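You operate a simulated robot arm through the tools that you are given. There is no shell and no other tool.

The job below is to be done with a simulated robot arm. You get a single attempt, and the scene is never put back.

Task
Press the pulp till the run slows to drops, juice into the bucket.
Fine: open the purple valve lever and turn the knob to PRESS first; shut the valve once the pan is nearly empty. Where these are worked on the way, their far stop is far enough and under half their travel is too little: purple valve lever.

The check looks at the end state, three seconds after you hand in, the way a careful person would. Anything else that was tipped, shoved, dropped, spilled or broken makes it a failure.

Robot
A 7-joint arm with a fingered hand, fixed in place. Base frame: the origin is on the floor under the middle of its stand, x ahead of it, y to its left, z up. Lengths are in m, angles in rad, forces in N, time in s.
It reaches about 0.9 m from its shoulder. Its first joint turns from -2.897 to 2.897 rad. Payload 4 kg.
The TCP is the grasp point between the finger pads, 0.026 m short of the fingertips. In the tool frame z runs along the fingers and y along their closing line. The gripper opens to 0.148 m; its body begins 0.073 m behind the TCP. The gripper is a hand of 3 fingers: y runs from the thumb to the fingers, the wrist lies at [0, 0, -0.239] in the tool frame, and closing takes about 1.5 s.
Orientation is that of the tool frame in the base frame, as a unit quaternion [x, y, z, w]. With the fingers straight down and closing along the base's y, the tool's x points along the base's -x, its y along +y and its z along -z.

Tools
- The arm moves only by the tool jog_arm. Its argument "deltas" is a list of rows, each a list of 7 numbers: the shift along the base's x, y, z in units of 50 mm (1.0 is 50 mm), then the turn, a rotation vector about the base's x, y, z in units of 6 degrees (1.0 is 6 degrees), then the closure, from 0 (fully open) to 1 (shut). In form: [[x, y, z, wx, wy, wz, claw], ...]. A call has 1 to 20 rows; each row shifts and turns the commanded pose from where the row before left it. A call with a number of a shift or a turn outside -1 to 1 is refused whole. Rows are played at 5 a second. More than 0.05 m and 0.15 rad between two rows, or a gripper value outside its range, and nothing of the call is played. A pose out of reach is approached as far as the arm can. The call stops where the force on the tool passes 90 N (or 10 N more than at its start, if that is more) or the arm is blocked; 0.2 s more then pass. The fingers move at their own pace (about 0.072 m/s each) and stop on an object; they squeeze with about 24 N. The grip force told is the motor's: it shows also when the fingers shut on nothing. Time passes only in rows, and 0.2 s behind the last, so rows that do not move let the fingers close. The reply holds the time, the measured pose of the TCP, the force on the tool along the base axes, the opening and the grip force, in the units named above and with some noise, with the torque about the TCP (base axes, N m) and any sound that the robot's microphone picked up, and new pictures: "pictures" is both (left out), scene, wrist or none.
- Cameras (640 x 400 px; columns grow to the right, rows downward): "scene" is fixed at [0.4088, -0.5038, 1.5613]; the picture's right is [0.67, 0.74, 0.00], its down [0.45, -0.41, -0.79] and it looks along [-0.58, 0.53, -0.61] (base axes); focal length 214 px, centre (320, 200). "wrist" rides on the gripper at [0.068, -0.039, -0.09] in the tool frame; the picture's right is [0.50, 0.87, 0.00], its down [-0.66, 0.38, -0.65] and it looks along [-0.57, 0.33, 0.76] (tool axes); focal length 222 px, centre (320, 200). There is no depth. A picture from a camera that has moved, and an enlarged one, comes with that camera's place and axes in the base frame and with its lens. The place of the scene camera against the robot may be out by one fixed shift of up to 0.025 m in any direction.
- raise_lower(by): slides the trunk up (or, below 0, down) by that many m; the arm rides with it, the base frame stays. It gives what a move gives, with no picture.
- set_grasp(shape): the hand has 3 fingers and takes this shape, open, in about a second: jaw (thumb against the fingers, like two jaws); tri (thumb and two fingers); tip (a fingertip pinch); poke (one finger out to press); point (the index stretched); flat (the hand flat); cup (the hand cupped); fist (a fist). The gripper value then closes the fingers along that shape, each until it touches; the sizes above hold for jaw. It gives what a move gives, with no picture.
- inspect(camera, box): a new picture of the part [left, top, right, bottom] of that camera's present view, enlarged. The clock stands still meanwhile.
- close_job(): hands the job in; it is judged then, once.

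Nothing tells you positions but the pictures and the camera data. Unless the task says otherwise, let go and move clear before handing in.

The tools are called by a JSON object that holds its "fn" and its "kwargs". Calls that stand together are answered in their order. jog_arm: Moves the arm, as the interface text tells. Its arguments: {"type":"object","properties":{"deltas":{"type":"array"},"pictures":{"type":"string","enum":["both","scene","wrist","none"]}},"required":["deltas"]} The other tools are called the same way: raise_lower (by) moves the trunk up or down; set_grasp (shape) gives the hand a shape; inspect (camera, box) takes an enlarged picture of a part of a camera's view; close_job () hands the job in.

At the start:

```text
clock: 0.0
tcp_pos: [0.1934, -0.2606, 1.3748]
tcp_rot: [0.0, 1.0, 0.0, 0.0]
ft_force: [-0.3, 1.4, -1.1]
ft_torque: [0.04, -0.01, 0.0]
grip_width: 0.1475
grasp_force: 0.0
shape: jaw
trunk travel left (down, up): [-0.542, 0.048]
```

scene: 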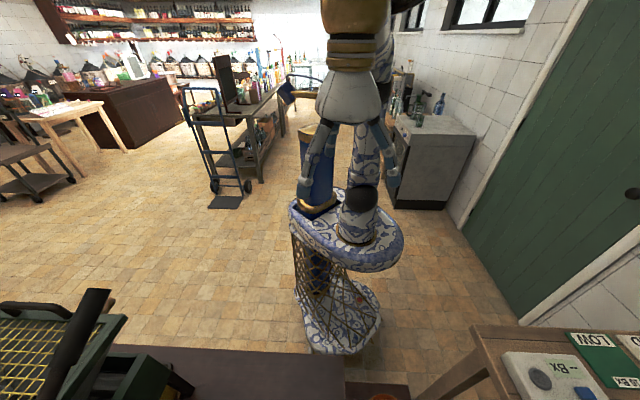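
wrist: 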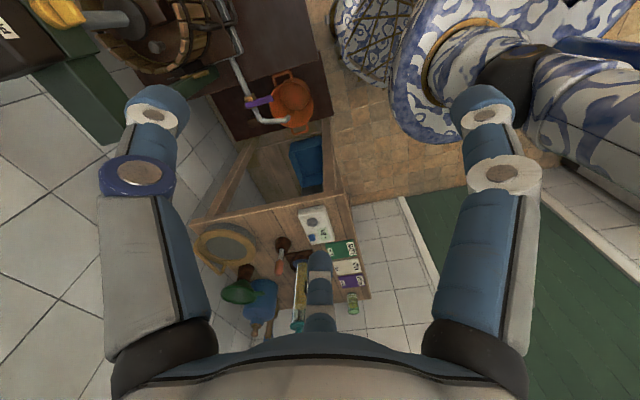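

I see the robot from the scene camera, and from the wrist camera a wooden press, an orange bucket with a purple lever, and a table with cards. I'll enlarge parts of the pictures first.

{"fn": "inspect", "kwargs": {"camera": "wrist", "box": [160, 0, 340, 140]}}

{"fn": "inspect", "kwargs": {"camera": "wrist", "box": [0, 0, 220, 140]}}

{"fn": "inspect", "kwargs": {"camera": "wrist", "box": [190, 180, 390, 340]}}

{"fn": "inspect", "kwargs": {"camera": "scene", "box": [440, 280, 640, 400]}}

{"fn": "inspect", "kwargs": {"camera": "scene", "box": [0, 270, 220, 400]}}

```text
2.86 times, centred on (250, 70) of wrist
camera zoom: at [0.1253, -0.2988, 1.4656], right [-0.5, 0.87, 0.0], down [0.66, 0.38, 0.65], along [0.57, 0.33, -0.76], focal length 635 px, centre (520, 571)
```

zoom: 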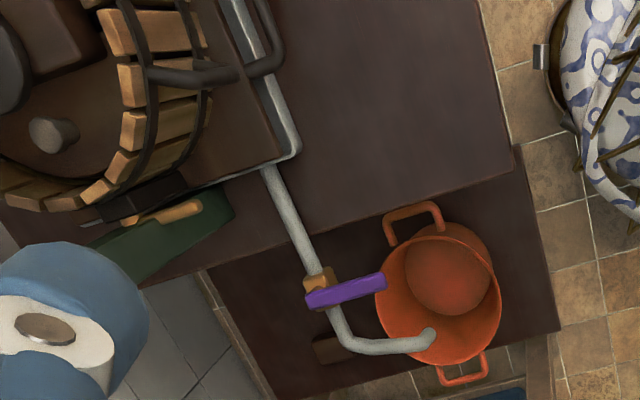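

```text
2.86 times, centred on (110, 70) of wrist
camera zoom: at [0.1253, -0.2988, 1.4656], right [-0.5, 0.87, 0.0], down [0.66, 0.38, 0.65], along [0.57, 0.33, -0.76], focal length 635 px, centre (920, 571)
```

zoom: 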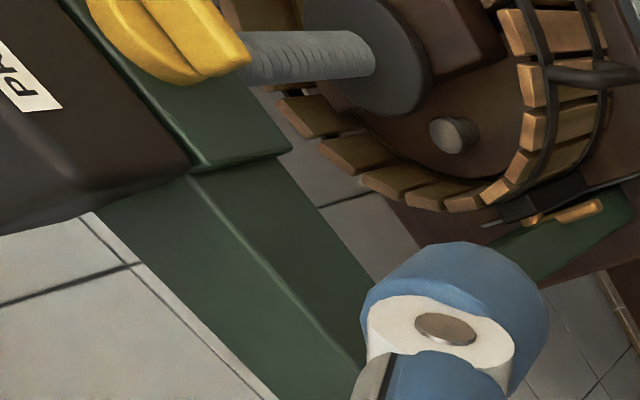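

```text
2.50 times, centred on (290, 260) of wrist
camera zoom: at [0.1253, -0.2988, 1.4656], right [-0.5, 0.87, 0.0], down [0.66, 0.38, 0.65], along [0.57, 0.33, -0.76], focal length 555 px, centre (395, 50)
```

zoom: 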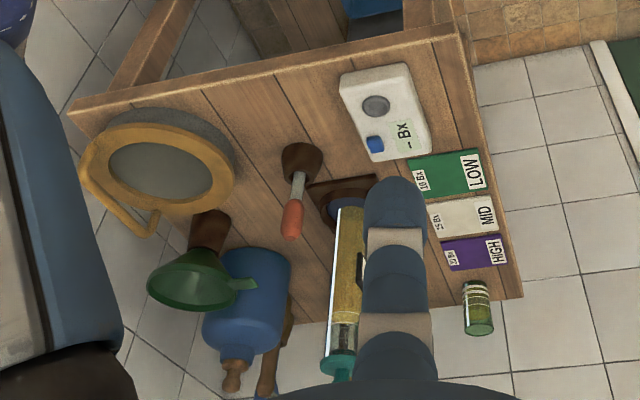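

```text
3.20 times, centred on (540, 340) of scene
camera zoom: at [0.4088, -0.5038, 1.5613], right [0.67, 0.74, 0.0], down [0.45, -0.41, -0.79], along [-0.58, 0.53, -0.61], focal length 686 px, centre (-384, -248)
```

zoom: 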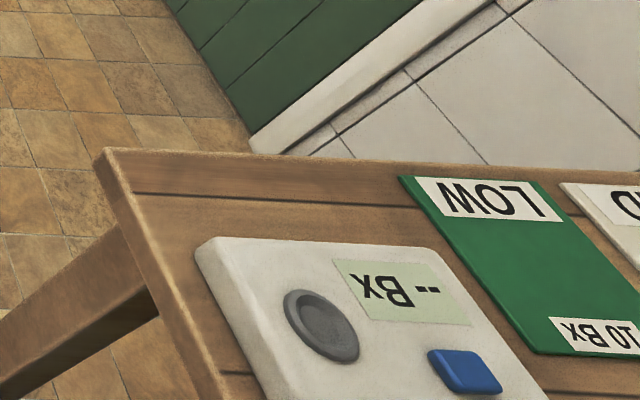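

```text
2.91 times, centred on (110, 335) of scene
camera zoom: at [0.4088, -0.5038, 1.5613], right [0.67, 0.74, 0.0], down [0.45, -0.41, -0.79], along [-0.58, 0.53, -0.61], focal length 624 px, centre (931, -193)
```

zoom: 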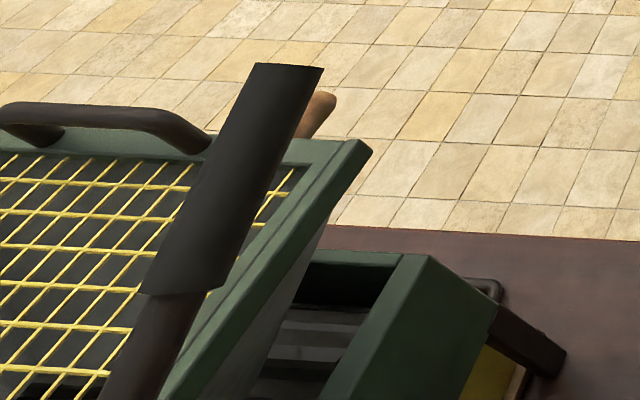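

The press with its slatted basket seems to be on my right (about x 0.35, y -0.6), with the bucket at about (0.43, -0.25). I'll turn the hand in place so the wrist camera looks toward the press.

{"fn": "jog_arm", "kwargs": {"deltas": [[0, 0, 0, 0, 0, -1, 0], [0, 0, 0, 0, 0, -1, 0], [0, 0, 0, 0, 0, -1, 0], [0, 0, 0, 0, 0, -1, 0], [0, 0, 0, 0, 0, -1, 0], [0, 0, 0, 0, 0, -1, 0], [0, 0, 0, 0, 0, -1, 0], [0, 0, 0, 0, 0, -1, 0], [0, 0, 0, 0, 0, -1, 0], [0, 0, 0, 0, 0, -1, 0]]}}

```text
clock: 2.2
tcp_pos: [0.1933, -0.2606, 1.3753]
tcp_rot: [0.501, 0.866, 0.0, 0.001]
ft_force: [-0.1, -0.8, -0.6]
ft_torque: [0.03, -0.02, 0.02]
grip_width: 0.1479
grasp_force: 0.0
shape: jaw
trunk travel left (down, up): [-0.542, 0.048]
camera wrist: at [0.1254, -0.2209, 1.4656], right [0.5, 0.86, 0.0], down [0.65, -0.38, 0.65], along [0.57, -0.33, -0.76], focal length 222 px, centre (320, 200)
```

scene: 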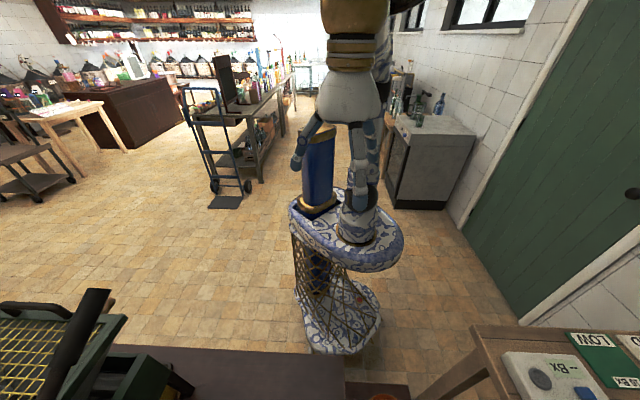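
wrist: 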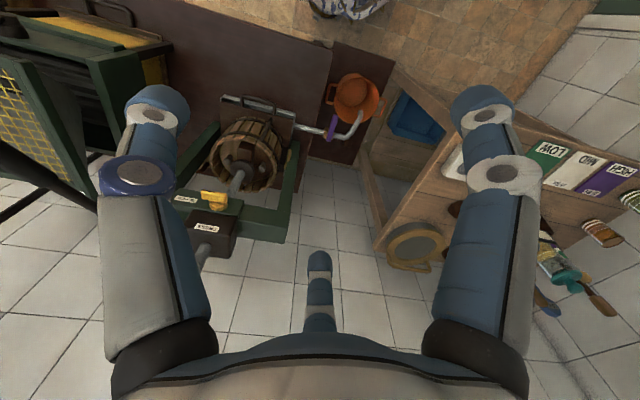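

The press with basket, screw and gearbox is now in view, with a second green machine on its left. I'll enlarge these regions.

{"fn": "inspect", "kwargs": {"camera": "wrist", "box": [160, 80, 320, 270]}}

{"fn": "inspect", "kwargs": {"camera": "wrist", "box": [290, 40, 450, 170]}}

{"fn": "inspect", "kwargs": {"camera": "wrist", "box": [0, 10, 220, 230]}}

```text
2.11 times, centred on (240, 175) of wrist
camera zoom: at [0.1254, -0.2209, 1.4656], right [0.5, 0.86, 0.0], down [0.65, -0.38, 0.65], along [0.57, -0.33, -0.76], focal length 468 px, centre (488, 253)
```

zoom: 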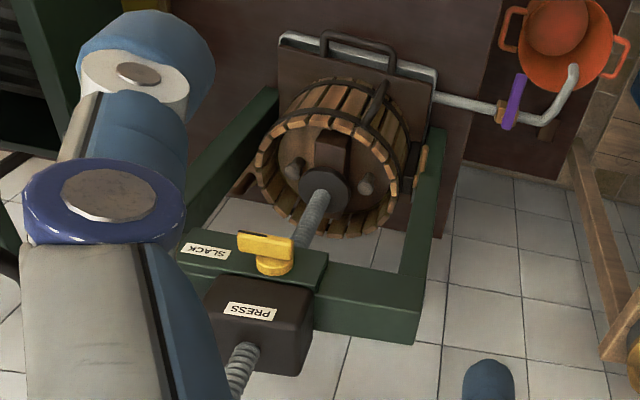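

```text
3.08 times, centred on (370, 105) of wrist
camera zoom: at [0.1254, -0.2209, 1.4656], right [0.5, 0.86, 0.0], down [0.65, -0.38, 0.65], along [0.57, -0.33, -0.76], focal length 684 px, centre (166, 492)
```

zoom: 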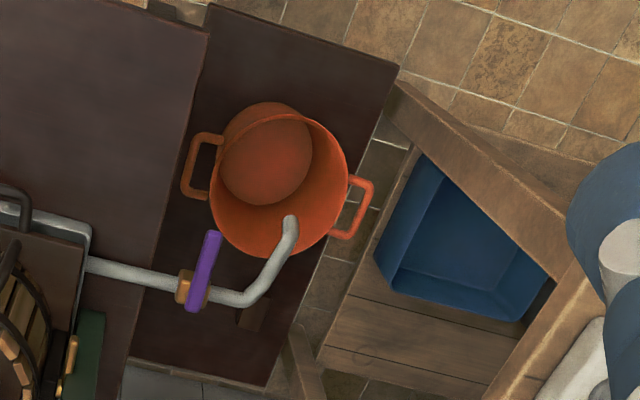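

```text
1.82 times, centred on (110, 120) of wrist
camera zoom: at [0.1254, -0.2209, 1.4656], right [0.5, 0.86, 0.0], down [0.65, -0.38, 0.65], along [0.57, -0.33, -0.76], focal length 404 px, centre (702, 346)
```

zoom: 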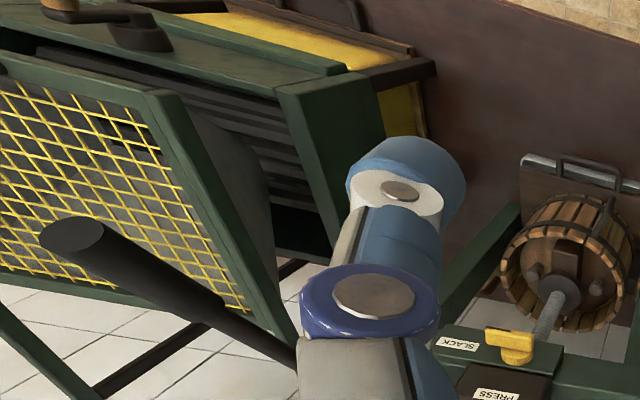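

The crossbeam has a yellow knob between SLACK and PRESS; the screw goes down into the basket, and a black-grip lever seems to leave the ratchet head toward -x. The purple lever is at about (0.48, -0.36, 0.58). I'll make a fist to unblock the view and turn further to see the lever.

{"fn": "set_grasp", "kwargs": {"shape": "fist"}}

{"fn": "jog_arm", "kwargs": {"deltas": [[0, 0, 0, 0, 0, -1, 0], [0, 0, 0, 0, 0, -1, 0], [0, 0, 0, 0, 0, -1, 0], [0, 0, 0, 0, 0, -1, 0], [0, 0, 0, 0, 0, -1, 0], [0, 0, 0, 0, 0, -1, 0]]}}

```text
clock: 3.1
tcp_pos: [0.1938, -0.2611, 1.3746]
tcp_rot: [0.5, 0.866, 0.0, 0.0]
ft_force: [0.1, 0.4, 0.1]
ft_torque: [0.02, -0.02, -0.02]
grip_width: 0.0
grasp_force: 0.2
shape: fist
trunk travel left (down, up): [-0.542, 0.048]
```

```text
clock: 4.5
tcp_pos: [0.1937, -0.2601, 1.3746]
tcp_rot: [0.743, 0.669, 0.0, -0.001]
ft_force: [0.0, 0.8, 0.1]
ft_torque: [0.0, 0.03, -0.02]
grip_width: 0.0001
grasp_force: 0.1
shape: fist
trunk travel left (down, up): [-0.542, 0.048]
camera wrist: at [0.1615, -0.1885, 1.4655], right [0.91, 0.4, 0.0], down [0.31, -0.69, 0.65], along [0.26, -0.6, -0.76], focal length 222 px, centre (320, 200)
```

scene: 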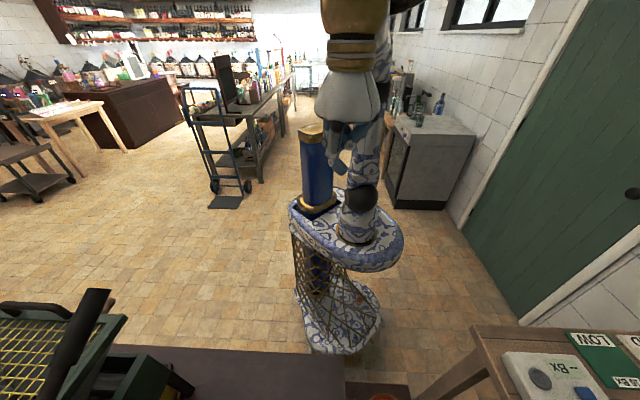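
wrist: 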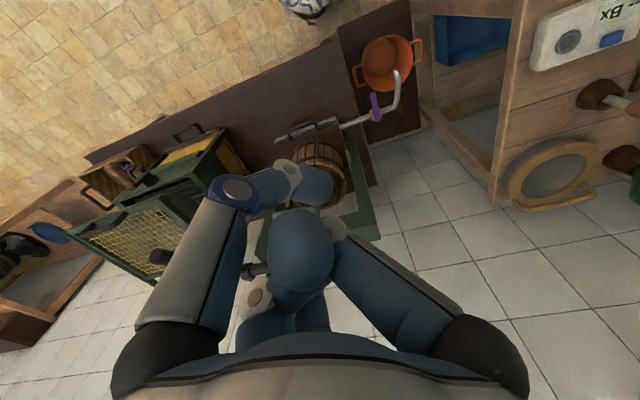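

The fist hides the middle of the view, so I'll go back to the open jaw and look again.

{"fn": "set_grasp", "kwargs": {"shape": "jaw"}}

{"fn": "jog_arm", "kwargs": {"deltas": [[0, 0, 0, 0, 0, -1, 0], [0, 0, 0, 0, 0, -1, 0]], "pictures": "wrist"}}

{"fn": "inspect", "kwargs": {"camera": "wrist", "box": [160, 80, 420, 250]}}

```text
clock: 5.4
tcp_pos: [0.1924, -0.259, 1.3747]
tcp_rot: [0.743, 0.669, -0.001, 0.001]
ft_force: [-0.5, 0.2, 0.1]
ft_torque: [0.01, -0.02, -0.02]
grip_width: 0.1479
grasp_force: 0.1
shape: jaw
trunk travel left (down, up): [-0.542, 0.048]
```

```text
clock: 6.0
tcp_pos: [0.1929, -0.2613, 1.3744]
tcp_rot: [0.809, 0.587, 0.0, 0.0]
ft_force: [0.6, -0.4, -0.2]
ft_torque: [-0.01, 0.04, 0.01]
grip_width: 0.1477
grasp_force: 0.1
shape: jaw
trunk travel left (down, up): [-0.542, 0.048]
camera wrist: at [0.177, -0.1837, 1.4653], right [0.98, 0.21, 0.0], down [0.16, -0.74, 0.65], along [0.13, -0.64, -0.76], focal length 222 px, centre (320, 200)
```

wrist: 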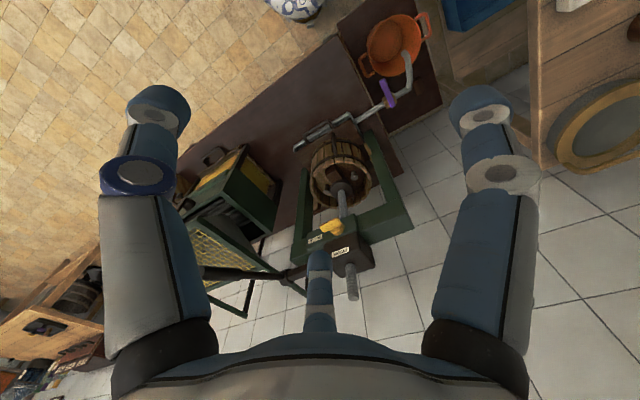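

```text
2.35 times, centred on (290, 165) of wrist
camera zoom: at [0.177, -0.1837, 1.4653], right [0.98, 0.21, 0.0], down [0.16, -0.74, 0.65], along [0.13, -0.64, -0.76], focal length 523 px, centre (391, 282)
```

zoom: 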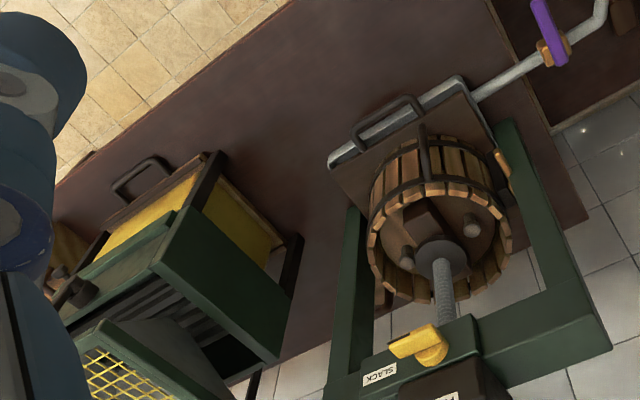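

I'll enlarge the press head and lever area in this view.

{"fn": "inspect", "kwargs": {"camera": "wrist", "box": [180, 180, 420, 330]}}

{"fn": "inspect", "kwargs": {"camera": "wrist", "box": [290, 200, 400, 280]}}

{"fn": "inspect", "kwargs": {"camera": "scene", "box": [0, 280, 180, 400]}}

```text
2.67 times, centred on (300, 255) of wrist
camera zoom: at [0.177, -0.1837, 1.4653], right [0.98, 0.21, 0.0], down [0.16, -0.74, 0.65], along [0.13, -0.64, -0.76], focal length 592 px, centre (373, 53)
```

zoom: 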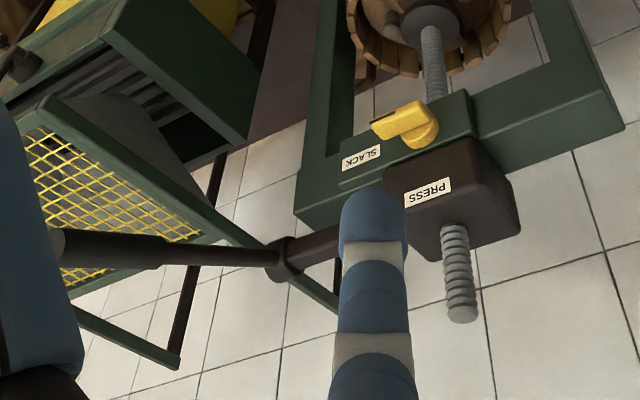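

```text
5.00 times, centred on (345, 240) of wrist
camera zoom: at [0.177, -0.1837, 1.4653], right [0.98, 0.21, 0.0], down [0.16, -0.74, 0.65], along [0.13, -0.64, -0.76], focal length 1111 px, centre (195, 0)
```

zoom: 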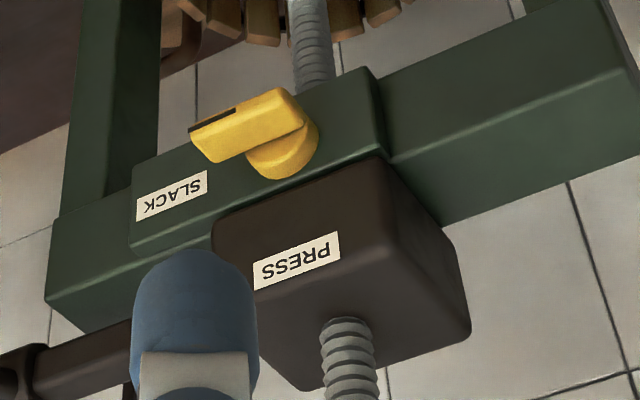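

```text
3.33 times, centred on (90, 340) of scene
camera zoom: at [0.4088, -0.5038, 1.5613], right [0.67, 0.74, 0.0], down [0.45, -0.41, -0.79], along [-0.58, 0.53, -0.61], focal length 715 px, centre (1087, -267)
```

zoom: 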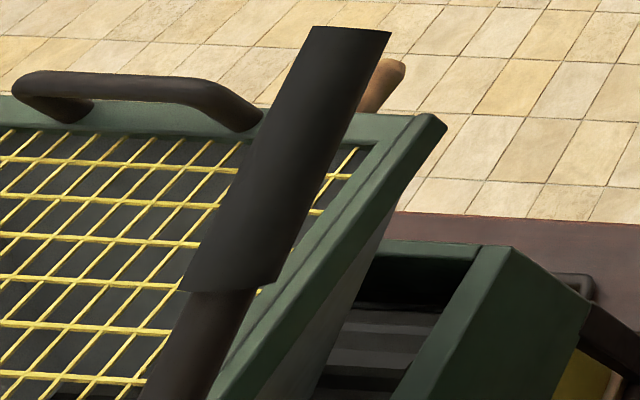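

The knob's bar points to SLACK on the front of the crossbeam, and the PRESS label is above it on the ratchet head. The lever runs out of the head toward -x, with its grip end near (0.02, -0.65, 1.2). Next I'll go down toward the valve for a closer look.

{"fn": "jog_arm", "kwargs": {"deltas": [[0.45, -0.04, -0.85, 0, 0, 1, 0], [0.45, -0.04, -0.85, 0, 0, 1, 0], [0.45, -0.04, -0.85, 0, 0, 1, 0], [0.45, -0.04, -0.85, 0, 0, 1, 0], [0.45, -0.04, -0.85, 0, 0, 1, 0], [0.45, -0.04, -0.85, 0, 0, 1, 0], [0.45, -0.04, -0.85, 0, 0, 1, 0], [0.45, -0.04, -0.85, 0, 0, 1, 0]]}}

```text
clock: 7.8
tcp_pos: [0.3729, -0.2759, 1.0335]
tcp_rot: [0.5, 0.866, 0.0, 0.0]
ft_force: [-0.4, 0.1, 0.3]
ft_torque: [0.01, 0.01, 0.05]
grip_width: 0.148
grasp_force: 0.1
shape: jaw
trunk travel left (down, up): [-0.542, 0.048]
camera wrist: at [0.3056, -0.237, 1.1249], right [0.5, 0.87, 0.0], down [0.66, -0.38, 0.65], along [0.57, -0.33, -0.76], focal length 222 px, centre (320, 200)
```

scene: 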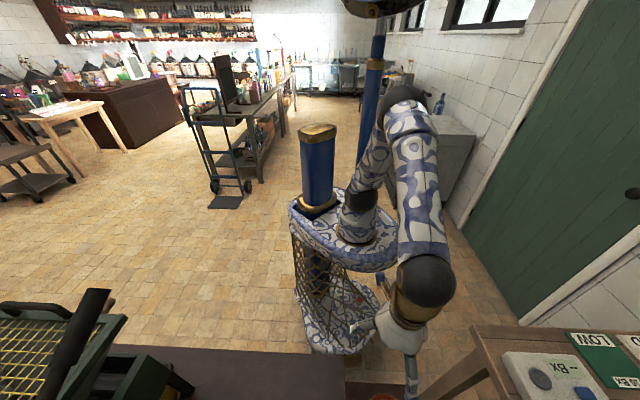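
wrist: 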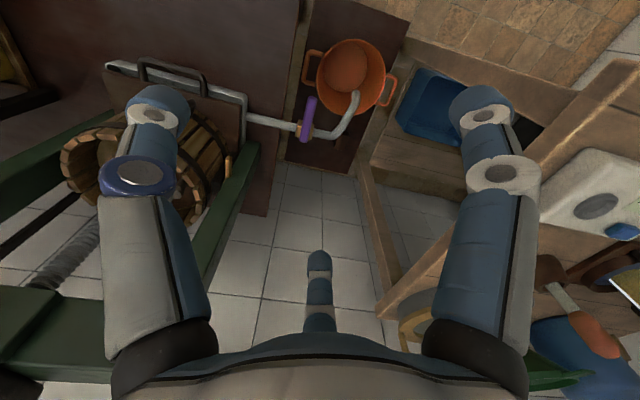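

{"fn": "inspect", "kwargs": {"camera": "wrist", "box": [240, 20, 420, 170]}}

{"fn": "inspect", "kwargs": {"camera": "wrist", "box": [40, 40, 280, 240]}}

```text
2.67 times, centred on (330, 95) of wrist
camera zoom: at [0.3056, -0.237, 1.1249], right [0.5, 0.87, 0.0], down [0.66, -0.38, 0.65], along [0.57, -0.33, -0.76], focal length 592 px, centre (293, 480)
```

zoom: 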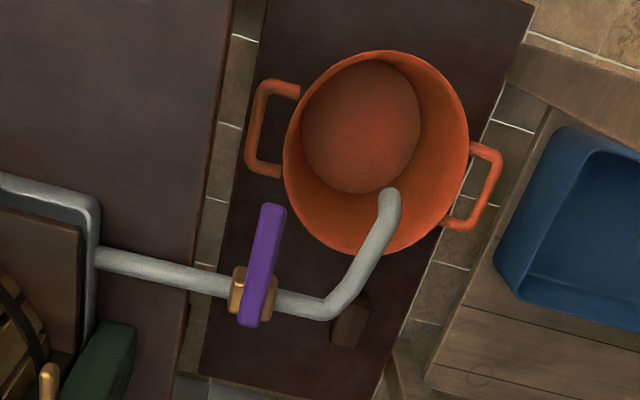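

```text
2.00 times, centred on (160, 140) of wrist
camera zoom: at [0.3056, -0.237, 1.1249], right [0.5, 0.87, 0.0], down [0.66, -0.38, 0.65], along [0.57, -0.33, -0.76], focal length 444 px, centre (640, 320)
```

zoom: 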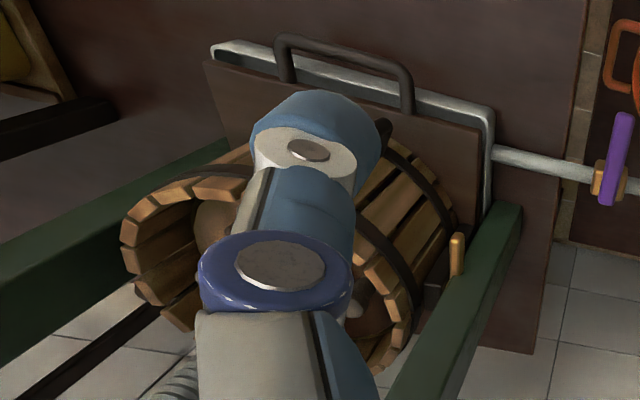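

The valve lever lies across the pipe (closed), from about (0.51, -0.40, 0.605) to (0.42, -0.32, 0.62), and the spout ends over the orange bucket. I'll go lower for a closer look.

{"fn": "jog_arm", "kwargs": {"deltas": [[0.1, -0.2, -0.9, 0, 0, 0, 0], [0.1, -0.2, -0.9, 0, 0, 0, 0], [0.1, -0.2, -0.9, 0, 0, 0, 0], [0.1, -0.2, -0.9, 0, 0, 0, 0]], "pictures": "wrist"}}

{"fn": "inspect", "kwargs": {"camera": "wrist", "box": [230, 0, 440, 150]}}

```text
clock: 8.8
tcp_pos: [0.3928, -0.3177, 0.854]
tcp_rot: [0.5, 0.866, -0.001, 0.0]
ft_force: [0.8, -0.3, -0.2]
ft_torque: [0.01, -0.01, 0.02]
grip_width: 0.1482
grasp_force: 0.0
shape: jaw
trunk travel left (down, up): [-0.542, 0.048]
camera wrist: at [0.3256, -0.2778, 0.9445], right [0.5, 0.87, 0.0], down [0.65, -0.38, 0.65], along [0.57, -0.33, -0.76], focal length 222 px, centre (320, 200)
```

wrist: 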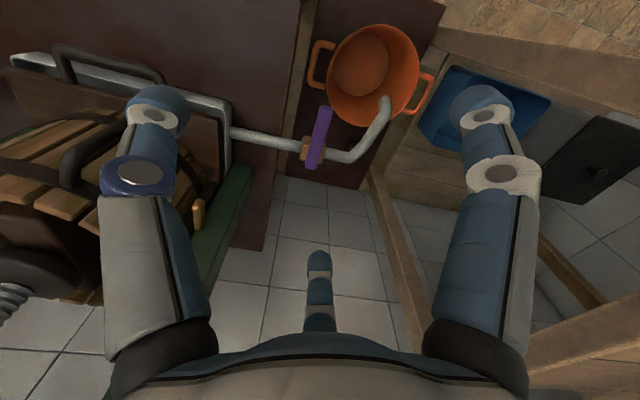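

```text
2.67 times, centred on (335, 75) of wrist
camera zoom: at [0.3256, -0.2778, 0.9445], right [0.5, 0.87, 0.0], down [0.65, -0.38, 0.65], along [0.57, -0.33, -0.76], focal length 592 px, centre (280, 533)
```

zoom: 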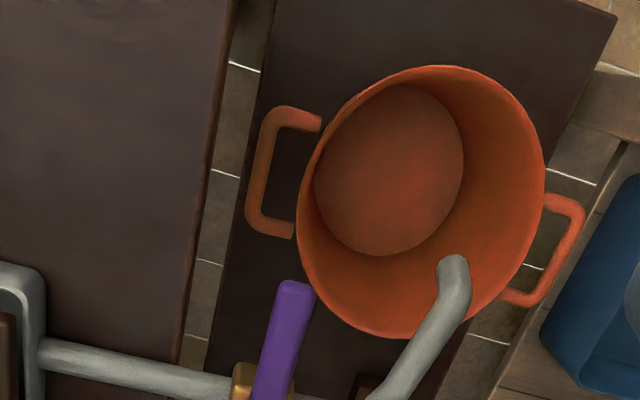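

{"fn": "inspect", "kwargs": {"camera": "wrist", "box": [260, 90, 400, 180]}}

{"fn": "inspect", "kwargs": {"camera": "wrist", "box": [0, 30, 260, 240]}}

```text
4.44 times, centred on (330, 135) of wrist
camera zoom: at [0.3256, -0.2778, 0.9445], right [0.5, 0.87, 0.0], down [0.65, -0.38, 0.65], along [0.57, -0.33, -0.76], focal length 987 px, centre (276, 489)
```

zoom: 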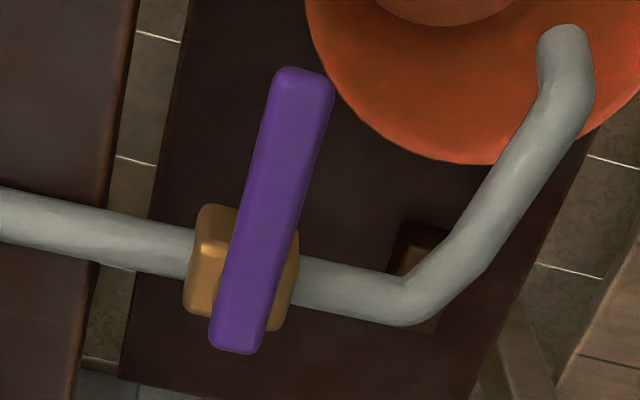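

```text
1.90 times, centred on (130, 135) of wrist
camera zoom: at [0.3256, -0.2778, 0.9445], right [0.5, 0.87, 0.0], down [0.65, -0.38, 0.65], along [0.57, -0.33, -0.76], focal length 423 px, centre (682, 324)
```

zoom: 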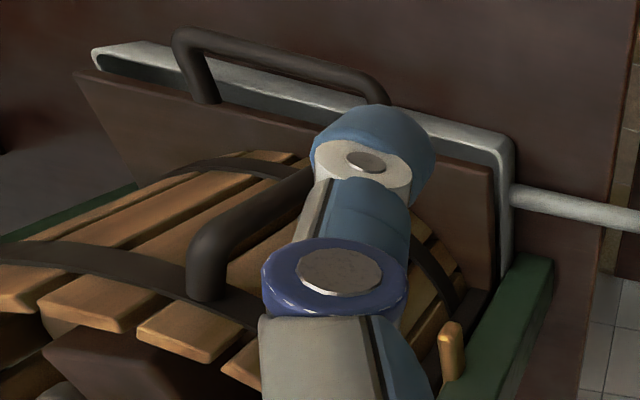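

The lever crosses the brass body with its long end pointing toward me and the pipe running to the spout. I'll test whether the scene camera can be inspected past its lower edge, and see how the poke shape looks.

{"fn": "inspect", "kwargs": {"camera": "scene", "box": [220, 340, 480, 500]}}

{"fn": "set_grasp", "kwargs": {"shape": "poke"}}

{"fn": "inspect", "kwargs": {"camera": "wrist", "box": [0, 0, 640, 400]}}

```text
refused: 500 is not a number from 0 to 400
```

```text
clock: 9.7
tcp_pos: [0.3938, -0.3177, 0.8549]
tcp_rot: [0.499, 0.867, 0.0, 0.0]
ft_force: [0.2, -0.4, 0.4]
ft_torque: [-0.05, -0.01, 0.0]
grip_width: 0.0
grasp_force: 0.2
shape: poke
trunk travel left (down, up): [-0.542, 0.048]
```

```text
1.00 times, centred on (320, 200) of wrist (not enlarged: the box is as wide or as high as the picture)
camera zoom: at [0.3253, -0.2775, 0.9453], right [0.5, 0.87, 0.0], down [0.66, -0.38, 0.65], along [0.57, -0.33, -0.76], focal length 222 px, centre (320, 200)
```

zoom: 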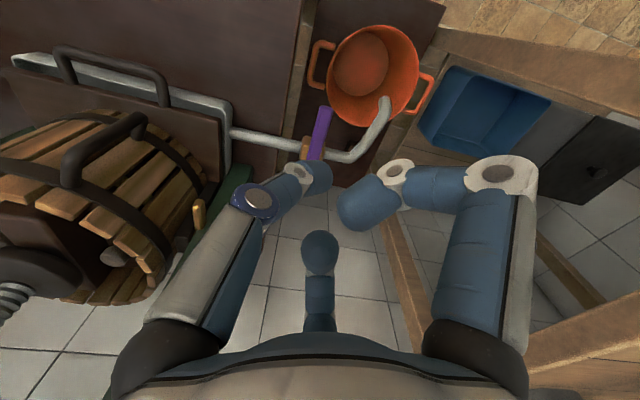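

{"fn": "set_grasp", "kwargs": {"shape": "point"}}

{"fn": "inspect", "kwargs": {"camera": "wrist", "box": [0, 0, 640, 400]}}

{"fn": "set_grasp", "kwargs": {"shape": "tip"}}

{"fn": "inspect", "kwargs": {"camera": "wrist", "box": [0, 0, 640, 400]}}

```text
clock: 10.6
tcp_pos: [0.3912, -0.3167, 0.8552]
tcp_rot: [0.5, 0.866, 0.0, 0.0]
ft_force: [-0.4, -0.2, -0.5]
ft_torque: [0.02, 0.0, 0.01]
grip_width: 0.1421
grasp_force: 0.0
shape: point
trunk travel left (down, up): [-0.542, 0.048]
```

```text
1.00 times, centred on (320, 200) of wrist (not enlarged: the box is as wide or as high as the picture)
camera zoom: at [0.3253, -0.2774, 0.9453], right [0.5, 0.87, 0.0], down [0.66, -0.38, 0.65], along [0.57, -0.33, -0.76], focal length 222 px, centre (320, 200)
```

zoom: 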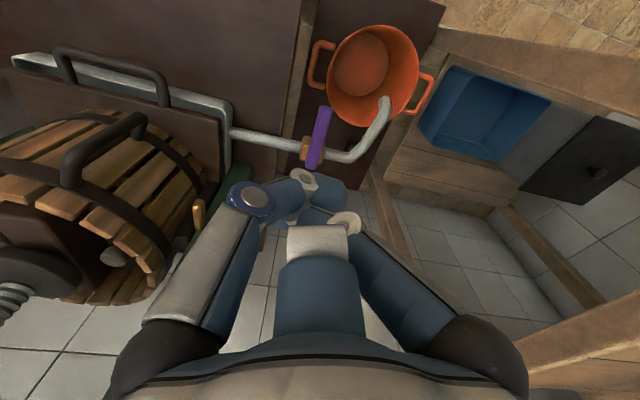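

```text
clock: 11.5
tcp_pos: [0.3923, -0.316, 0.855]
tcp_rot: [0.5, 0.866, 0.001, 0.001]
ft_force: [0.3, -0.4, 0.3]
ft_torque: [-0.03, 0.01, -0.03]
grip_width: 0.1481
grasp_force: 0.0
shape: tip
trunk travel left (down, up): [-0.542, 0.048]
```

```text
1.00 times, centred on (320, 200) of wrist (not enlarged: the box is as wide or as high as the picture)
camera zoom: at [0.3252, -0.2774, 0.9453], right [0.5, 0.87, 0.0], down [0.66, -0.38, 0.65], along [0.57, -0.33, -0.76], focal length 222 px, centre (320, 200)
```

zoom: 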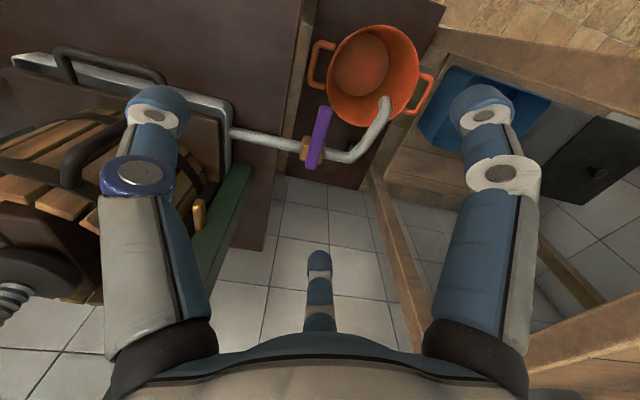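

Tip and point don't give an obviously better probe. I'll check the closed jaw as a compact poker.

{"fn": "set_grasp", "kwargs": {"shape": "jaw"}}

{"fn": "jog_arm", "kwargs": {"deltas": [[0, 0, 0, 0, 0, 0, 1], [0, 0, 0, 0, 0, 0, 1], [0, 0, 0, 0, 0, 0, 1], [0, 0, 0, 0, 0, 0, 1], [0, 0, 0, 0, 0, 0, 1], [0, 0, 0, 0, 0, 0, 1], [0, 0, 0, 0, 0, 0, 1], [0, 0, 0, 0, 0, 0, 1]], "pictures": "wrist"}}

```text
clock: 12.4
tcp_pos: [0.3934, -0.3163, 0.8535]
tcp_rot: [0.5, 0.866, 0.0, 0.001]
ft_force: [0.3, 0.1, -0.2]
ft_torque: [-0.01, 0.03, -0.01]
grip_width: 0.1479
grasp_force: 0.1
shape: jaw
trunk travel left (down, up): [-0.542, 0.048]
```

```text
clock: 14.2
tcp_pos: [0.393, -0.3181, 0.854]
tcp_rot: [0.5, 0.866, 0.0, 0.0]
ft_force: [-0.3, 0.3, 0.2]
ft_torque: [-0.03, -0.01, 0.0]
grip_width: 0.0
grasp_force: 23.6
shape: jaw
trunk travel left (down, up): [-0.542, 0.048]
camera wrist: at [0.3253, -0.2775, 0.945], right [0.5, 0.87, 0.0], down [0.66, -0.38, 0.65], along [0.57, -0.33, -0.76], focal length 222 px, centre (320, 200)
```

wrist: 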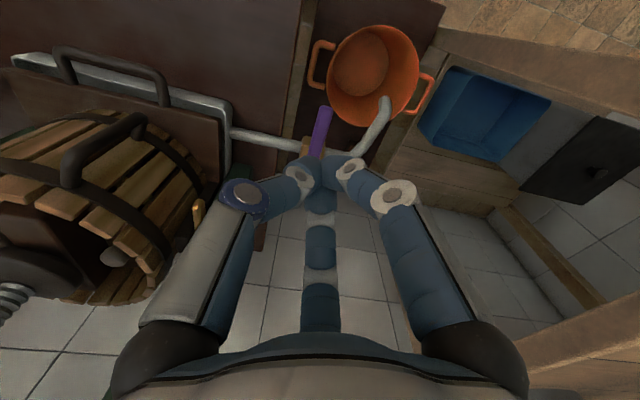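

The closed jaw makes a compact probe whose tip lies on the tool axis. I'll bring it down beside the lever's long end, on the press side, and push it gently toward the spout direction.

{"fn": "jog_arm", "kwargs": {"deltas": [[0, -0.66, 0, 0, 0, 0, 1], [0, -0.66, 0, 0, 0, 0, 1], [0, 0, -0.9, 0, 0, 0, 1], [0, 0, -0.9, 0, 0, 0, 1], [0, 0, -0.9, 0, 0, 0, 1]], "pictures": "wrist"}}

{"fn": "inspect", "kwargs": {"camera": "wrist", "box": [240, 60, 440, 220]}}

```text
clock: 15.4
tcp_pos: [0.393, -0.3832, 0.7208]
tcp_rot: [0.5, 0.866, 0.0, 0.0]
ft_force: [0.3, 0.5, -0.2]
ft_torque: [0.0, 0.0, 0.02]
grip_width: 0.0
grasp_force: 23.8
shape: jaw
trunk travel left (down, up): [-0.542, 0.048]
camera wrist: at [0.3263, -0.3442, 0.8107], right [0.5, 0.87, 0.0], down [0.65, -0.38, 0.65], along [0.57, -0.33, -0.76], focal length 222 px, centre (320, 200)
```

wrist: 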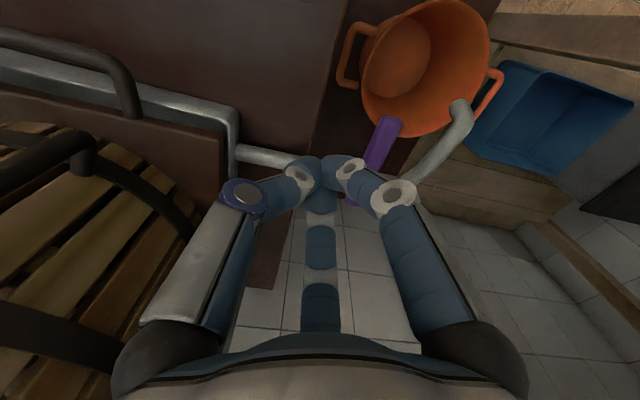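

```text
2.50 times, centred on (340, 140) of wrist
camera zoom: at [0.3263, -0.3442, 0.8107], right [0.5, 0.87, 0.0], down [0.65, -0.38, 0.65], along [0.57, -0.33, -0.76], focal length 555 px, centre (270, 350)
```

zoom: 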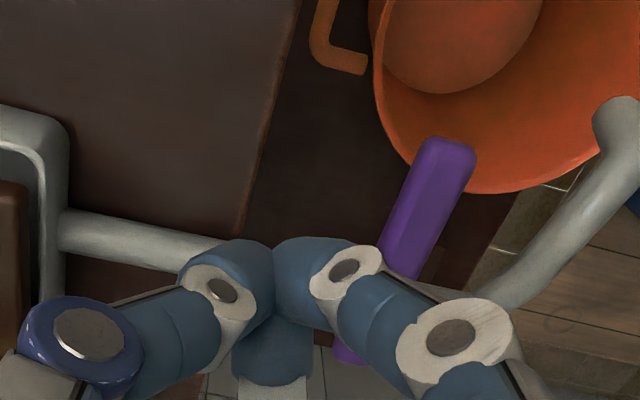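

{"fn": "jog_arm", "kwargs": {"deltas": [[0, 0, -0.7, 0, 0, 0, 1], [0, 0, -0.7, 0, 0, 0, 1], [0, 0, -0.5, 0, 0, 0, 1], [0, 0, 0, 0, 0, 0, 1]], "pictures": "wrist"}}

{"fn": "inspect", "kwargs": {"camera": "wrist", "box": [240, 60, 440, 220]}}

```text
clock: 16.4
tcp_pos: [0.3919, -0.3824, 0.624]
tcp_rot: [0.501, 0.866, 0.0, 0.001]
ft_force: [0.3, 0.1, 0.3]
ft_torque: [-0.02, 0.02, 0.02]
grip_width: 0.0
grasp_force: 24.0
shape: jaw
trunk travel left (down, up): [-0.542, 0.048]
camera wrist: at [0.3256, -0.3426, 0.7155], right [0.5, 0.87, 0.0], down [0.66, -0.38, 0.65], along [0.57, -0.33, -0.76], focal length 222 px, centre (320, 200)
```

wrist: 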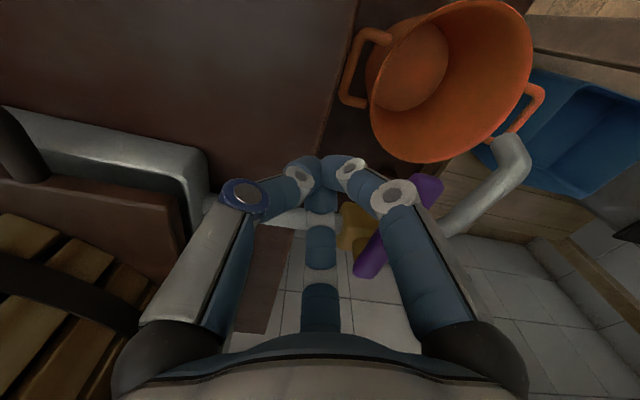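

```text
2.50 times, centred on (340, 140) of wrist
camera zoom: at [0.3256, -0.3426, 0.7155], right [0.5, 0.87, 0.0], down [0.66, -0.38, 0.65], along [0.57, -0.33, -0.76], focal length 555 px, centre (270, 350)
```

zoom: 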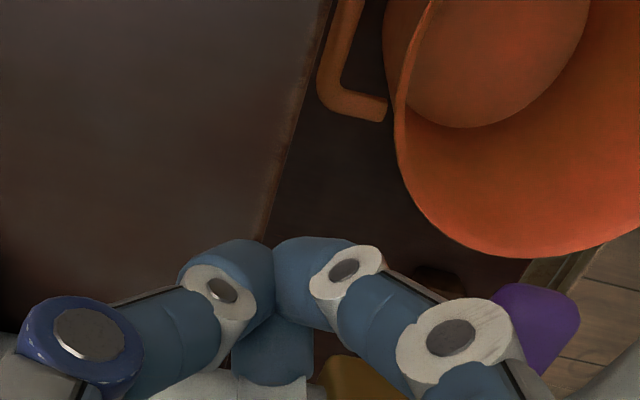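

{"fn": "jog_arm", "kwargs": {"deltas": [[0.14, 0.146, 0, 0, 0, 0, 1], [0.14, 0.146, 0, 0, 0, 0, 1], [0.14, 0.146, 0, 0, 0, 0, 1], [0.14, 0.146, 0, 0, 0, 0, 1]], "pictures": "wrist"}}

```text
clock: 17.4
tcp_pos: [0.4196, -0.3558, 0.6265]
tcp_rot: [0.501, 0.865, -0.001, -0.002]
ft_force: [-6.7, -7.9, 2.9]
ft_torque: [-0.06, 0.07, 0.13]
grip_width: 0.0002
grasp_force: 23.7
shape: jaw
trunk travel left (down, up): [-0.542, 0.048]
camera wrist: at [0.3525, -0.3156, 0.7163], right [0.5, 0.86, 0.0], down [0.66, -0.38, 0.65], along [0.56, -0.33, -0.76], focal length 222 px, centre (320, 200)
```

wrist: 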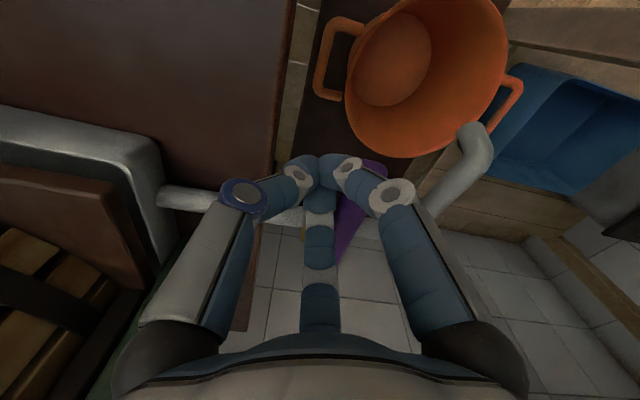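

{"fn": "jog_arm", "kwargs": {"deltas": [[0.14, 0.146, 0, 0, 0, 0, 1], [0.14, 0.146, 0, 0, 0, 0, 1]], "pictures": "wrist"}}

```text
clock: 18.0
tcp_pos: [0.432, -0.3441, 0.6269]
tcp_rot: [0.502, 0.865, -0.003, 0.003]
ft_force: [-29.7, -39.0, 22.8]
ft_torque: [-0.38, 0.55, 0.38]
grip_width: 0.0002
grasp_force: 23.8
shape: jaw
trunk travel left (down, up): [-0.542, 0.048]
camera wrist: at [0.3637, -0.3043, 0.7175], right [0.5, 0.86, -0.01], down [0.66, -0.38, 0.66], along [0.56, -0.33, -0.76], focal length 222 px, centre (320, 200)
```

wrist: 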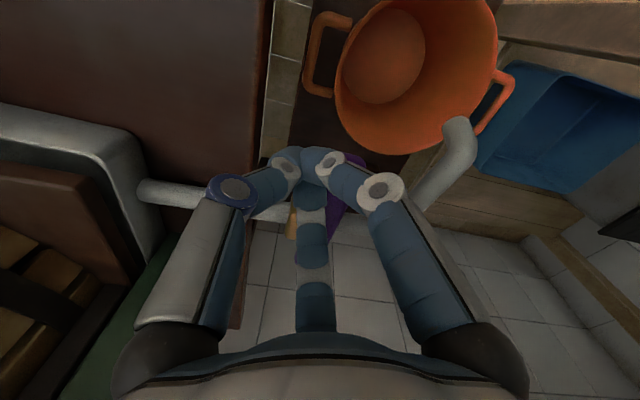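

The lever doesn't yield in that direction (54 N with no movement), so that is the closed stop. I'll back off, lift over and push it the other way, toward the press.

{"fn": "jog_arm", "kwargs": {"deltas": [[-0.28, -0.29, 0, 0, 0, 0, 1], [-0.28, -0.29, 0, 0, 0, 0, 1], [0, 0, 0.9, 0, 0, 0, 1], [0, 0, 0.9, 0, 0, 0, 1], [0.49, 0.53, 0, 0, 0, 0, 1], [0.49, 0.53, 0, 0, 0, 0, 1], [0.49, 0.53, 0, 0, 0, 0, 1], [0, 0, 0, 0, 0, 0, 1]], "pictures": "wrist"}}

```text
clock: 19.8
tcp_pos: [0.4807, -0.2893, 0.715]
tcp_rot: [0.502, 0.865, 0.0, 0.0]
ft_force: [0.1, 0.1, -0.1]
ft_torque: [0.0, 0.0, 0.05]
grip_width: 0.0
grasp_force: 23.6
shape: jaw
trunk travel left (down, up): [-0.542, 0.048]
camera wrist: at [0.414, -0.2488, 0.8053], right [0.5, 0.87, 0.0], down [0.66, -0.38, 0.65], along [0.57, -0.33, -0.76], focal length 222 px, centre (320, 200)
```

wrist: 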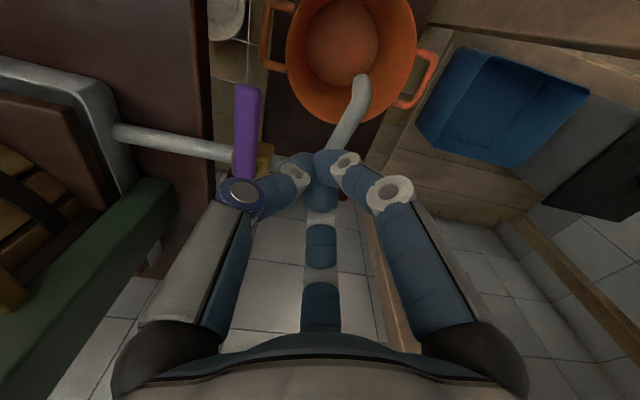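

{"fn": "jog_arm", "kwargs": {"deltas": [[0.32, 0.35, 0, 0, 0, 0, 1], [0, 0, -0.65, 0, 0, 0, 1], [0, 0, -0.65, 0, 0, 0, 1], [0, 0, -0.65, 0, 0, 0, 1], [0, 0, 0, 0, 0, 0, 1]], "pictures": "wrist"}}

```text
clock: 21.0
tcp_pos: [0.4958, -0.271, 0.6178]
tcp_rot: [0.5, 0.866, 0.0, 0.0]
ft_force: [0.6, 0.3, 0.0]
ft_torque: [0.01, 0.0, -0.01]
grip_width: 0.0001
grasp_force: 23.6
shape: jaw
trunk travel left (down, up): [-0.542, 0.048]
camera wrist: at [0.4295, -0.2317, 0.7081], right [0.5, 0.87, 0.0], down [0.66, -0.38, 0.65], along [0.57, -0.33, -0.76], focal length 222 px, centre (320, 200)
```

wrist: 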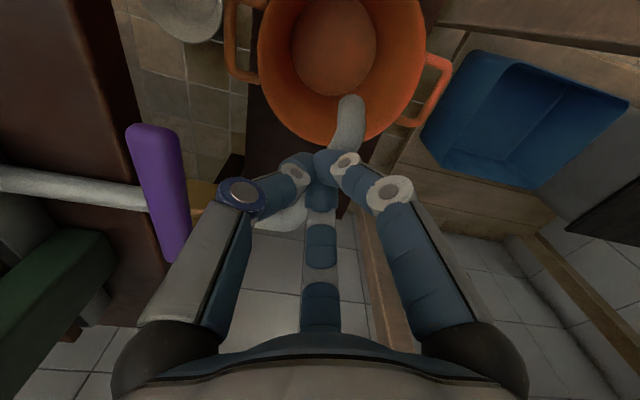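

The lever is clear on the press side of the closed fingers. Now I push it toward the press in an arc, turning the hand with it, and check after the first steps.

{"fn": "jog_arm", "kwargs": {"deltas": [[-0.25, -0.28, 0, 0, 0, 0, 1], [-0.25, -0.28, 0, 0, 0, 0, 1], [-0.174, -0.046, 0, 0, 0, 1, 1], [-0.17, -0.062, 0, 0, 0, 1, 1], [-0.16, -0.08, 0, 0, 0, 1, 1]], "pictures": "wrist"}}

```text
clock: 22.2
tcp_pos: [0.4467, -0.3089, 0.6179]
tcp_rot: [0.358, 0.934, 0.0, 0.001]
ft_force: [-0.3, -0.6, -1.0]
ft_torque: [0.02, 0.01, 0.0]
grip_width: 0.0
grasp_force: 23.9
shape: jaw
trunk travel left (down, up): [-0.542, 0.048]
camera wrist: at [0.3703, -0.2916, 0.7088], right [0.21, 0.98, 0.0], down [0.74, -0.16, 0.65], along [0.64, -0.14, -0.76], focal length 222 px, centre (320, 200)
```

wrist: 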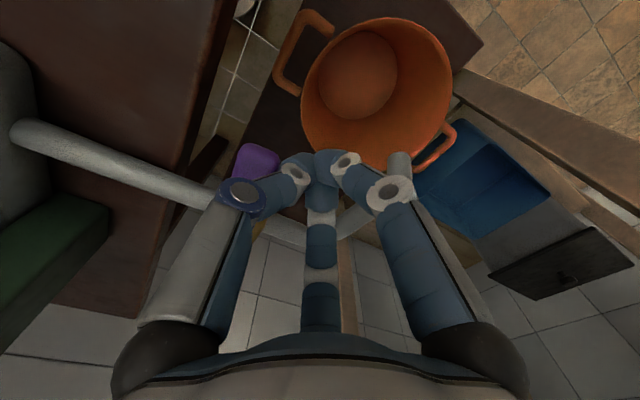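

{"fn": "jog_arm", "kwargs": {"deltas": [[-0.152, -0.098, 0, 0, 0, 1, 1], [-0.14, -0.112, 0, 0, 0, 1, 1], [-0.128, -0.126, 0, 0, 0, 1, 1]], "pictures": "wrist"}}

```text
clock: 23.0
tcp_pos: [0.424, -0.3242, 0.6167]
tcp_rot: [0.208, 0.978, 0.0, 0.0]
ft_force: [0.3, -0.4, -0.2]
ft_torque: [-0.01, -0.03, 0.03]
grip_width: 0.0002
grasp_force: 23.6
shape: jaw
trunk travel left (down, up): [-0.542, 0.048]
camera wrist: at [0.3475, -0.3328, 0.7078], right [-0.11, 0.99, 0.0], down [0.75, 0.08, 0.65], along [0.65, 0.07, -0.76], focal length 222 px, centre (320, 200)
```

wrist: 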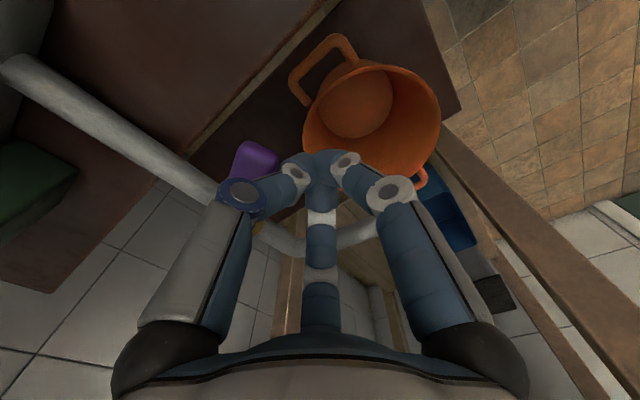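

The lever is moving with the hand at very low force, so this is the opening direction. I'll continue the arc toward its far stop.

{"fn": "jog_arm", "kwargs": {"deltas": [[-0.116, -0.138, 0, 0, 0, 1, 1], [-0.098, -0.15, 0, 0, 0, 1, 1], [-0.084, -0.16, 0, 0, 0, 1, 1], [-0.066, -0.166, 0, 0, 0, 1, 1], [-0.048, -0.174, 0, 0, 0, 1, 1]], "pictures": "wrist"}}

```text
clock: 24.2
tcp_pos: [0.4051, -0.3648, 0.6168]
tcp_rot: [-0.053, 0.999, 0.0, 0.0]
ft_force: [-0.1, -0.6, 0.6]
ft_torque: [-0.04, 0.01, -0.01]
grip_width: 0.0001
grasp_force: 23.8
shape: jaw
trunk travel left (down, up): [-0.542, 0.048]
camera wrist: at [0.3415, -0.4097, 0.7078], right [-0.59, 0.81, 0.0], down [0.61, 0.45, 0.65], along [0.53, 0.38, -0.76], focal length 222 px, centre (320, 200)
```

wrist: 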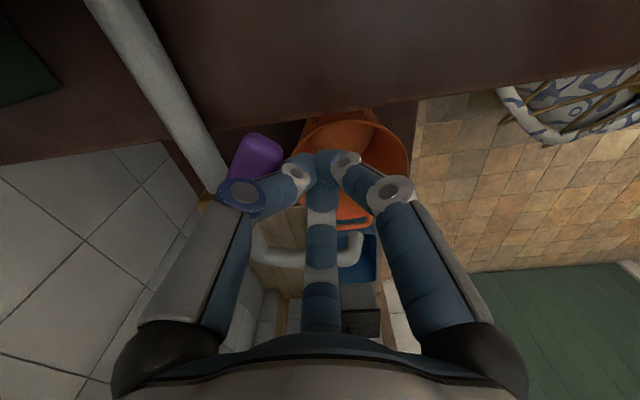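

{"fn": "jog_arm", "kwargs": {"deltas": [[-0.028, -0.178, 0, 0, 0, 1, 1], [-0.012, -0.18, 0, 0, 0, 1, 1], [0.008, -0.178, 0, 0, 0, 1, 1]], "pictures": "wrist"}}

```text
clock: 25.0
tcp_pos: [0.4024, -0.391, 0.6188]
tcp_rot: [-0.208, 0.978, -0.001, 0.0]
ft_force: [0.0, 0.4, -0.5]
ft_torque: [0.0, -0.03, 0.02]
grip_width: 0.0
grasp_force: 24.5
shape: jaw
trunk travel left (down, up): [-0.542, 0.048]
camera wrist: at [0.3571, -0.4542, 0.7079], right [-0.81, 0.59, 0.0], down [0.44, 0.61, 0.65], along [0.38, 0.53, -0.76], focal length 222 px, centre (320, 200)
```

wrist: 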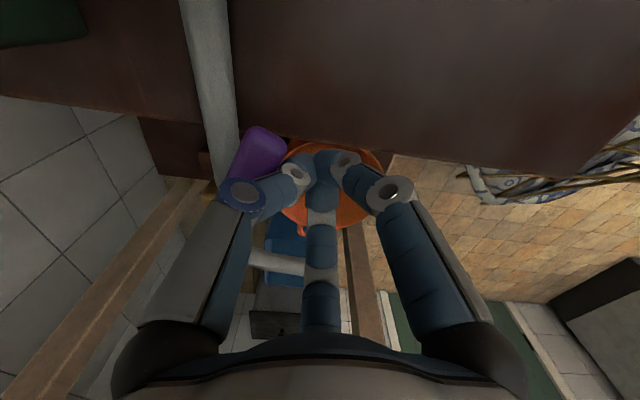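

{"fn": "jog_arm", "kwargs": {"deltas": [[0.026, -0.178, 0, 0, 0, 1, 1], [0.044, -0.174, 0, 0, 0, 1, 1]], "pictures": "wrist"}}

```text
clock: 25.6
tcp_pos: [0.4054, -0.4084, 0.6177]
tcp_rot: [-0.31, 0.951, -0.001, 0.0]
ft_force: [-0.5, 1.0, 0.6]
ft_torque: [0.0, 0.0, -0.02]
grip_width: 0.0
grasp_force: 24.0
shape: jaw
trunk travel left (down, up): [-0.542, 0.048]
camera wrist: at [0.3745, -0.4799, 0.7082], right [-0.91, 0.41, 0.0], down [0.31, 0.69, 0.65], along [0.27, 0.6, -0.76], focal length 222 px, centre (320, 200)
```

wrist: 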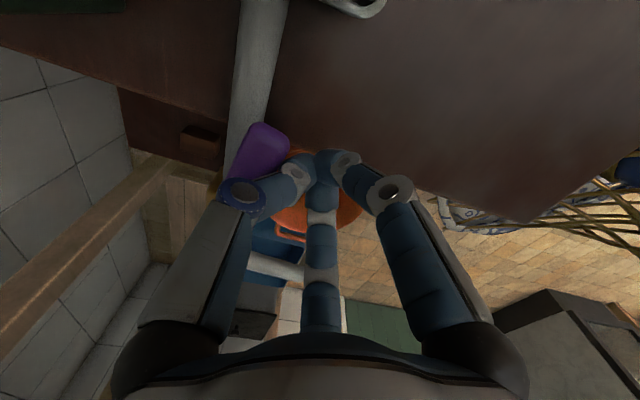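

{"fn": "jog_arm", "kwargs": {"deltas": [[0.062, -0.17, 0, 0, 0, 1, 1], [0.08, -0.16, 0, 0, 0, 1, 1]], "pictures": "wrist"}}

```text
clock: 26.2
tcp_pos: [0.4124, -0.422, 0.6188]
tcp_rot: [-0.408, 0.913, -0.001, 0.001]
ft_force: [-16.5, 20.3, 18.1]
ft_torque: [-0.04, -0.06, 0.04]
grip_width: 0.0003
grasp_force: 24.5
shape: jaw
trunk travel left (down, up): [-0.542, 0.048]
camera wrist: at [0.3963, -0.4982, 0.7094], right [-0.98, 0.21, 0.0], down [0.16, 0.74, 0.65], along [0.13, 0.64, -0.76], focal length 222 px, centre (320, 200)
```

wrist: 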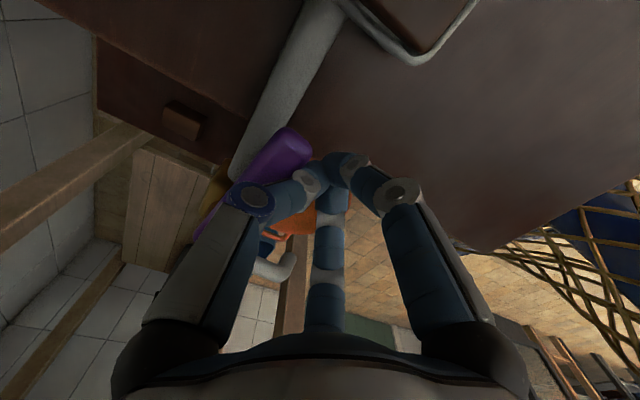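

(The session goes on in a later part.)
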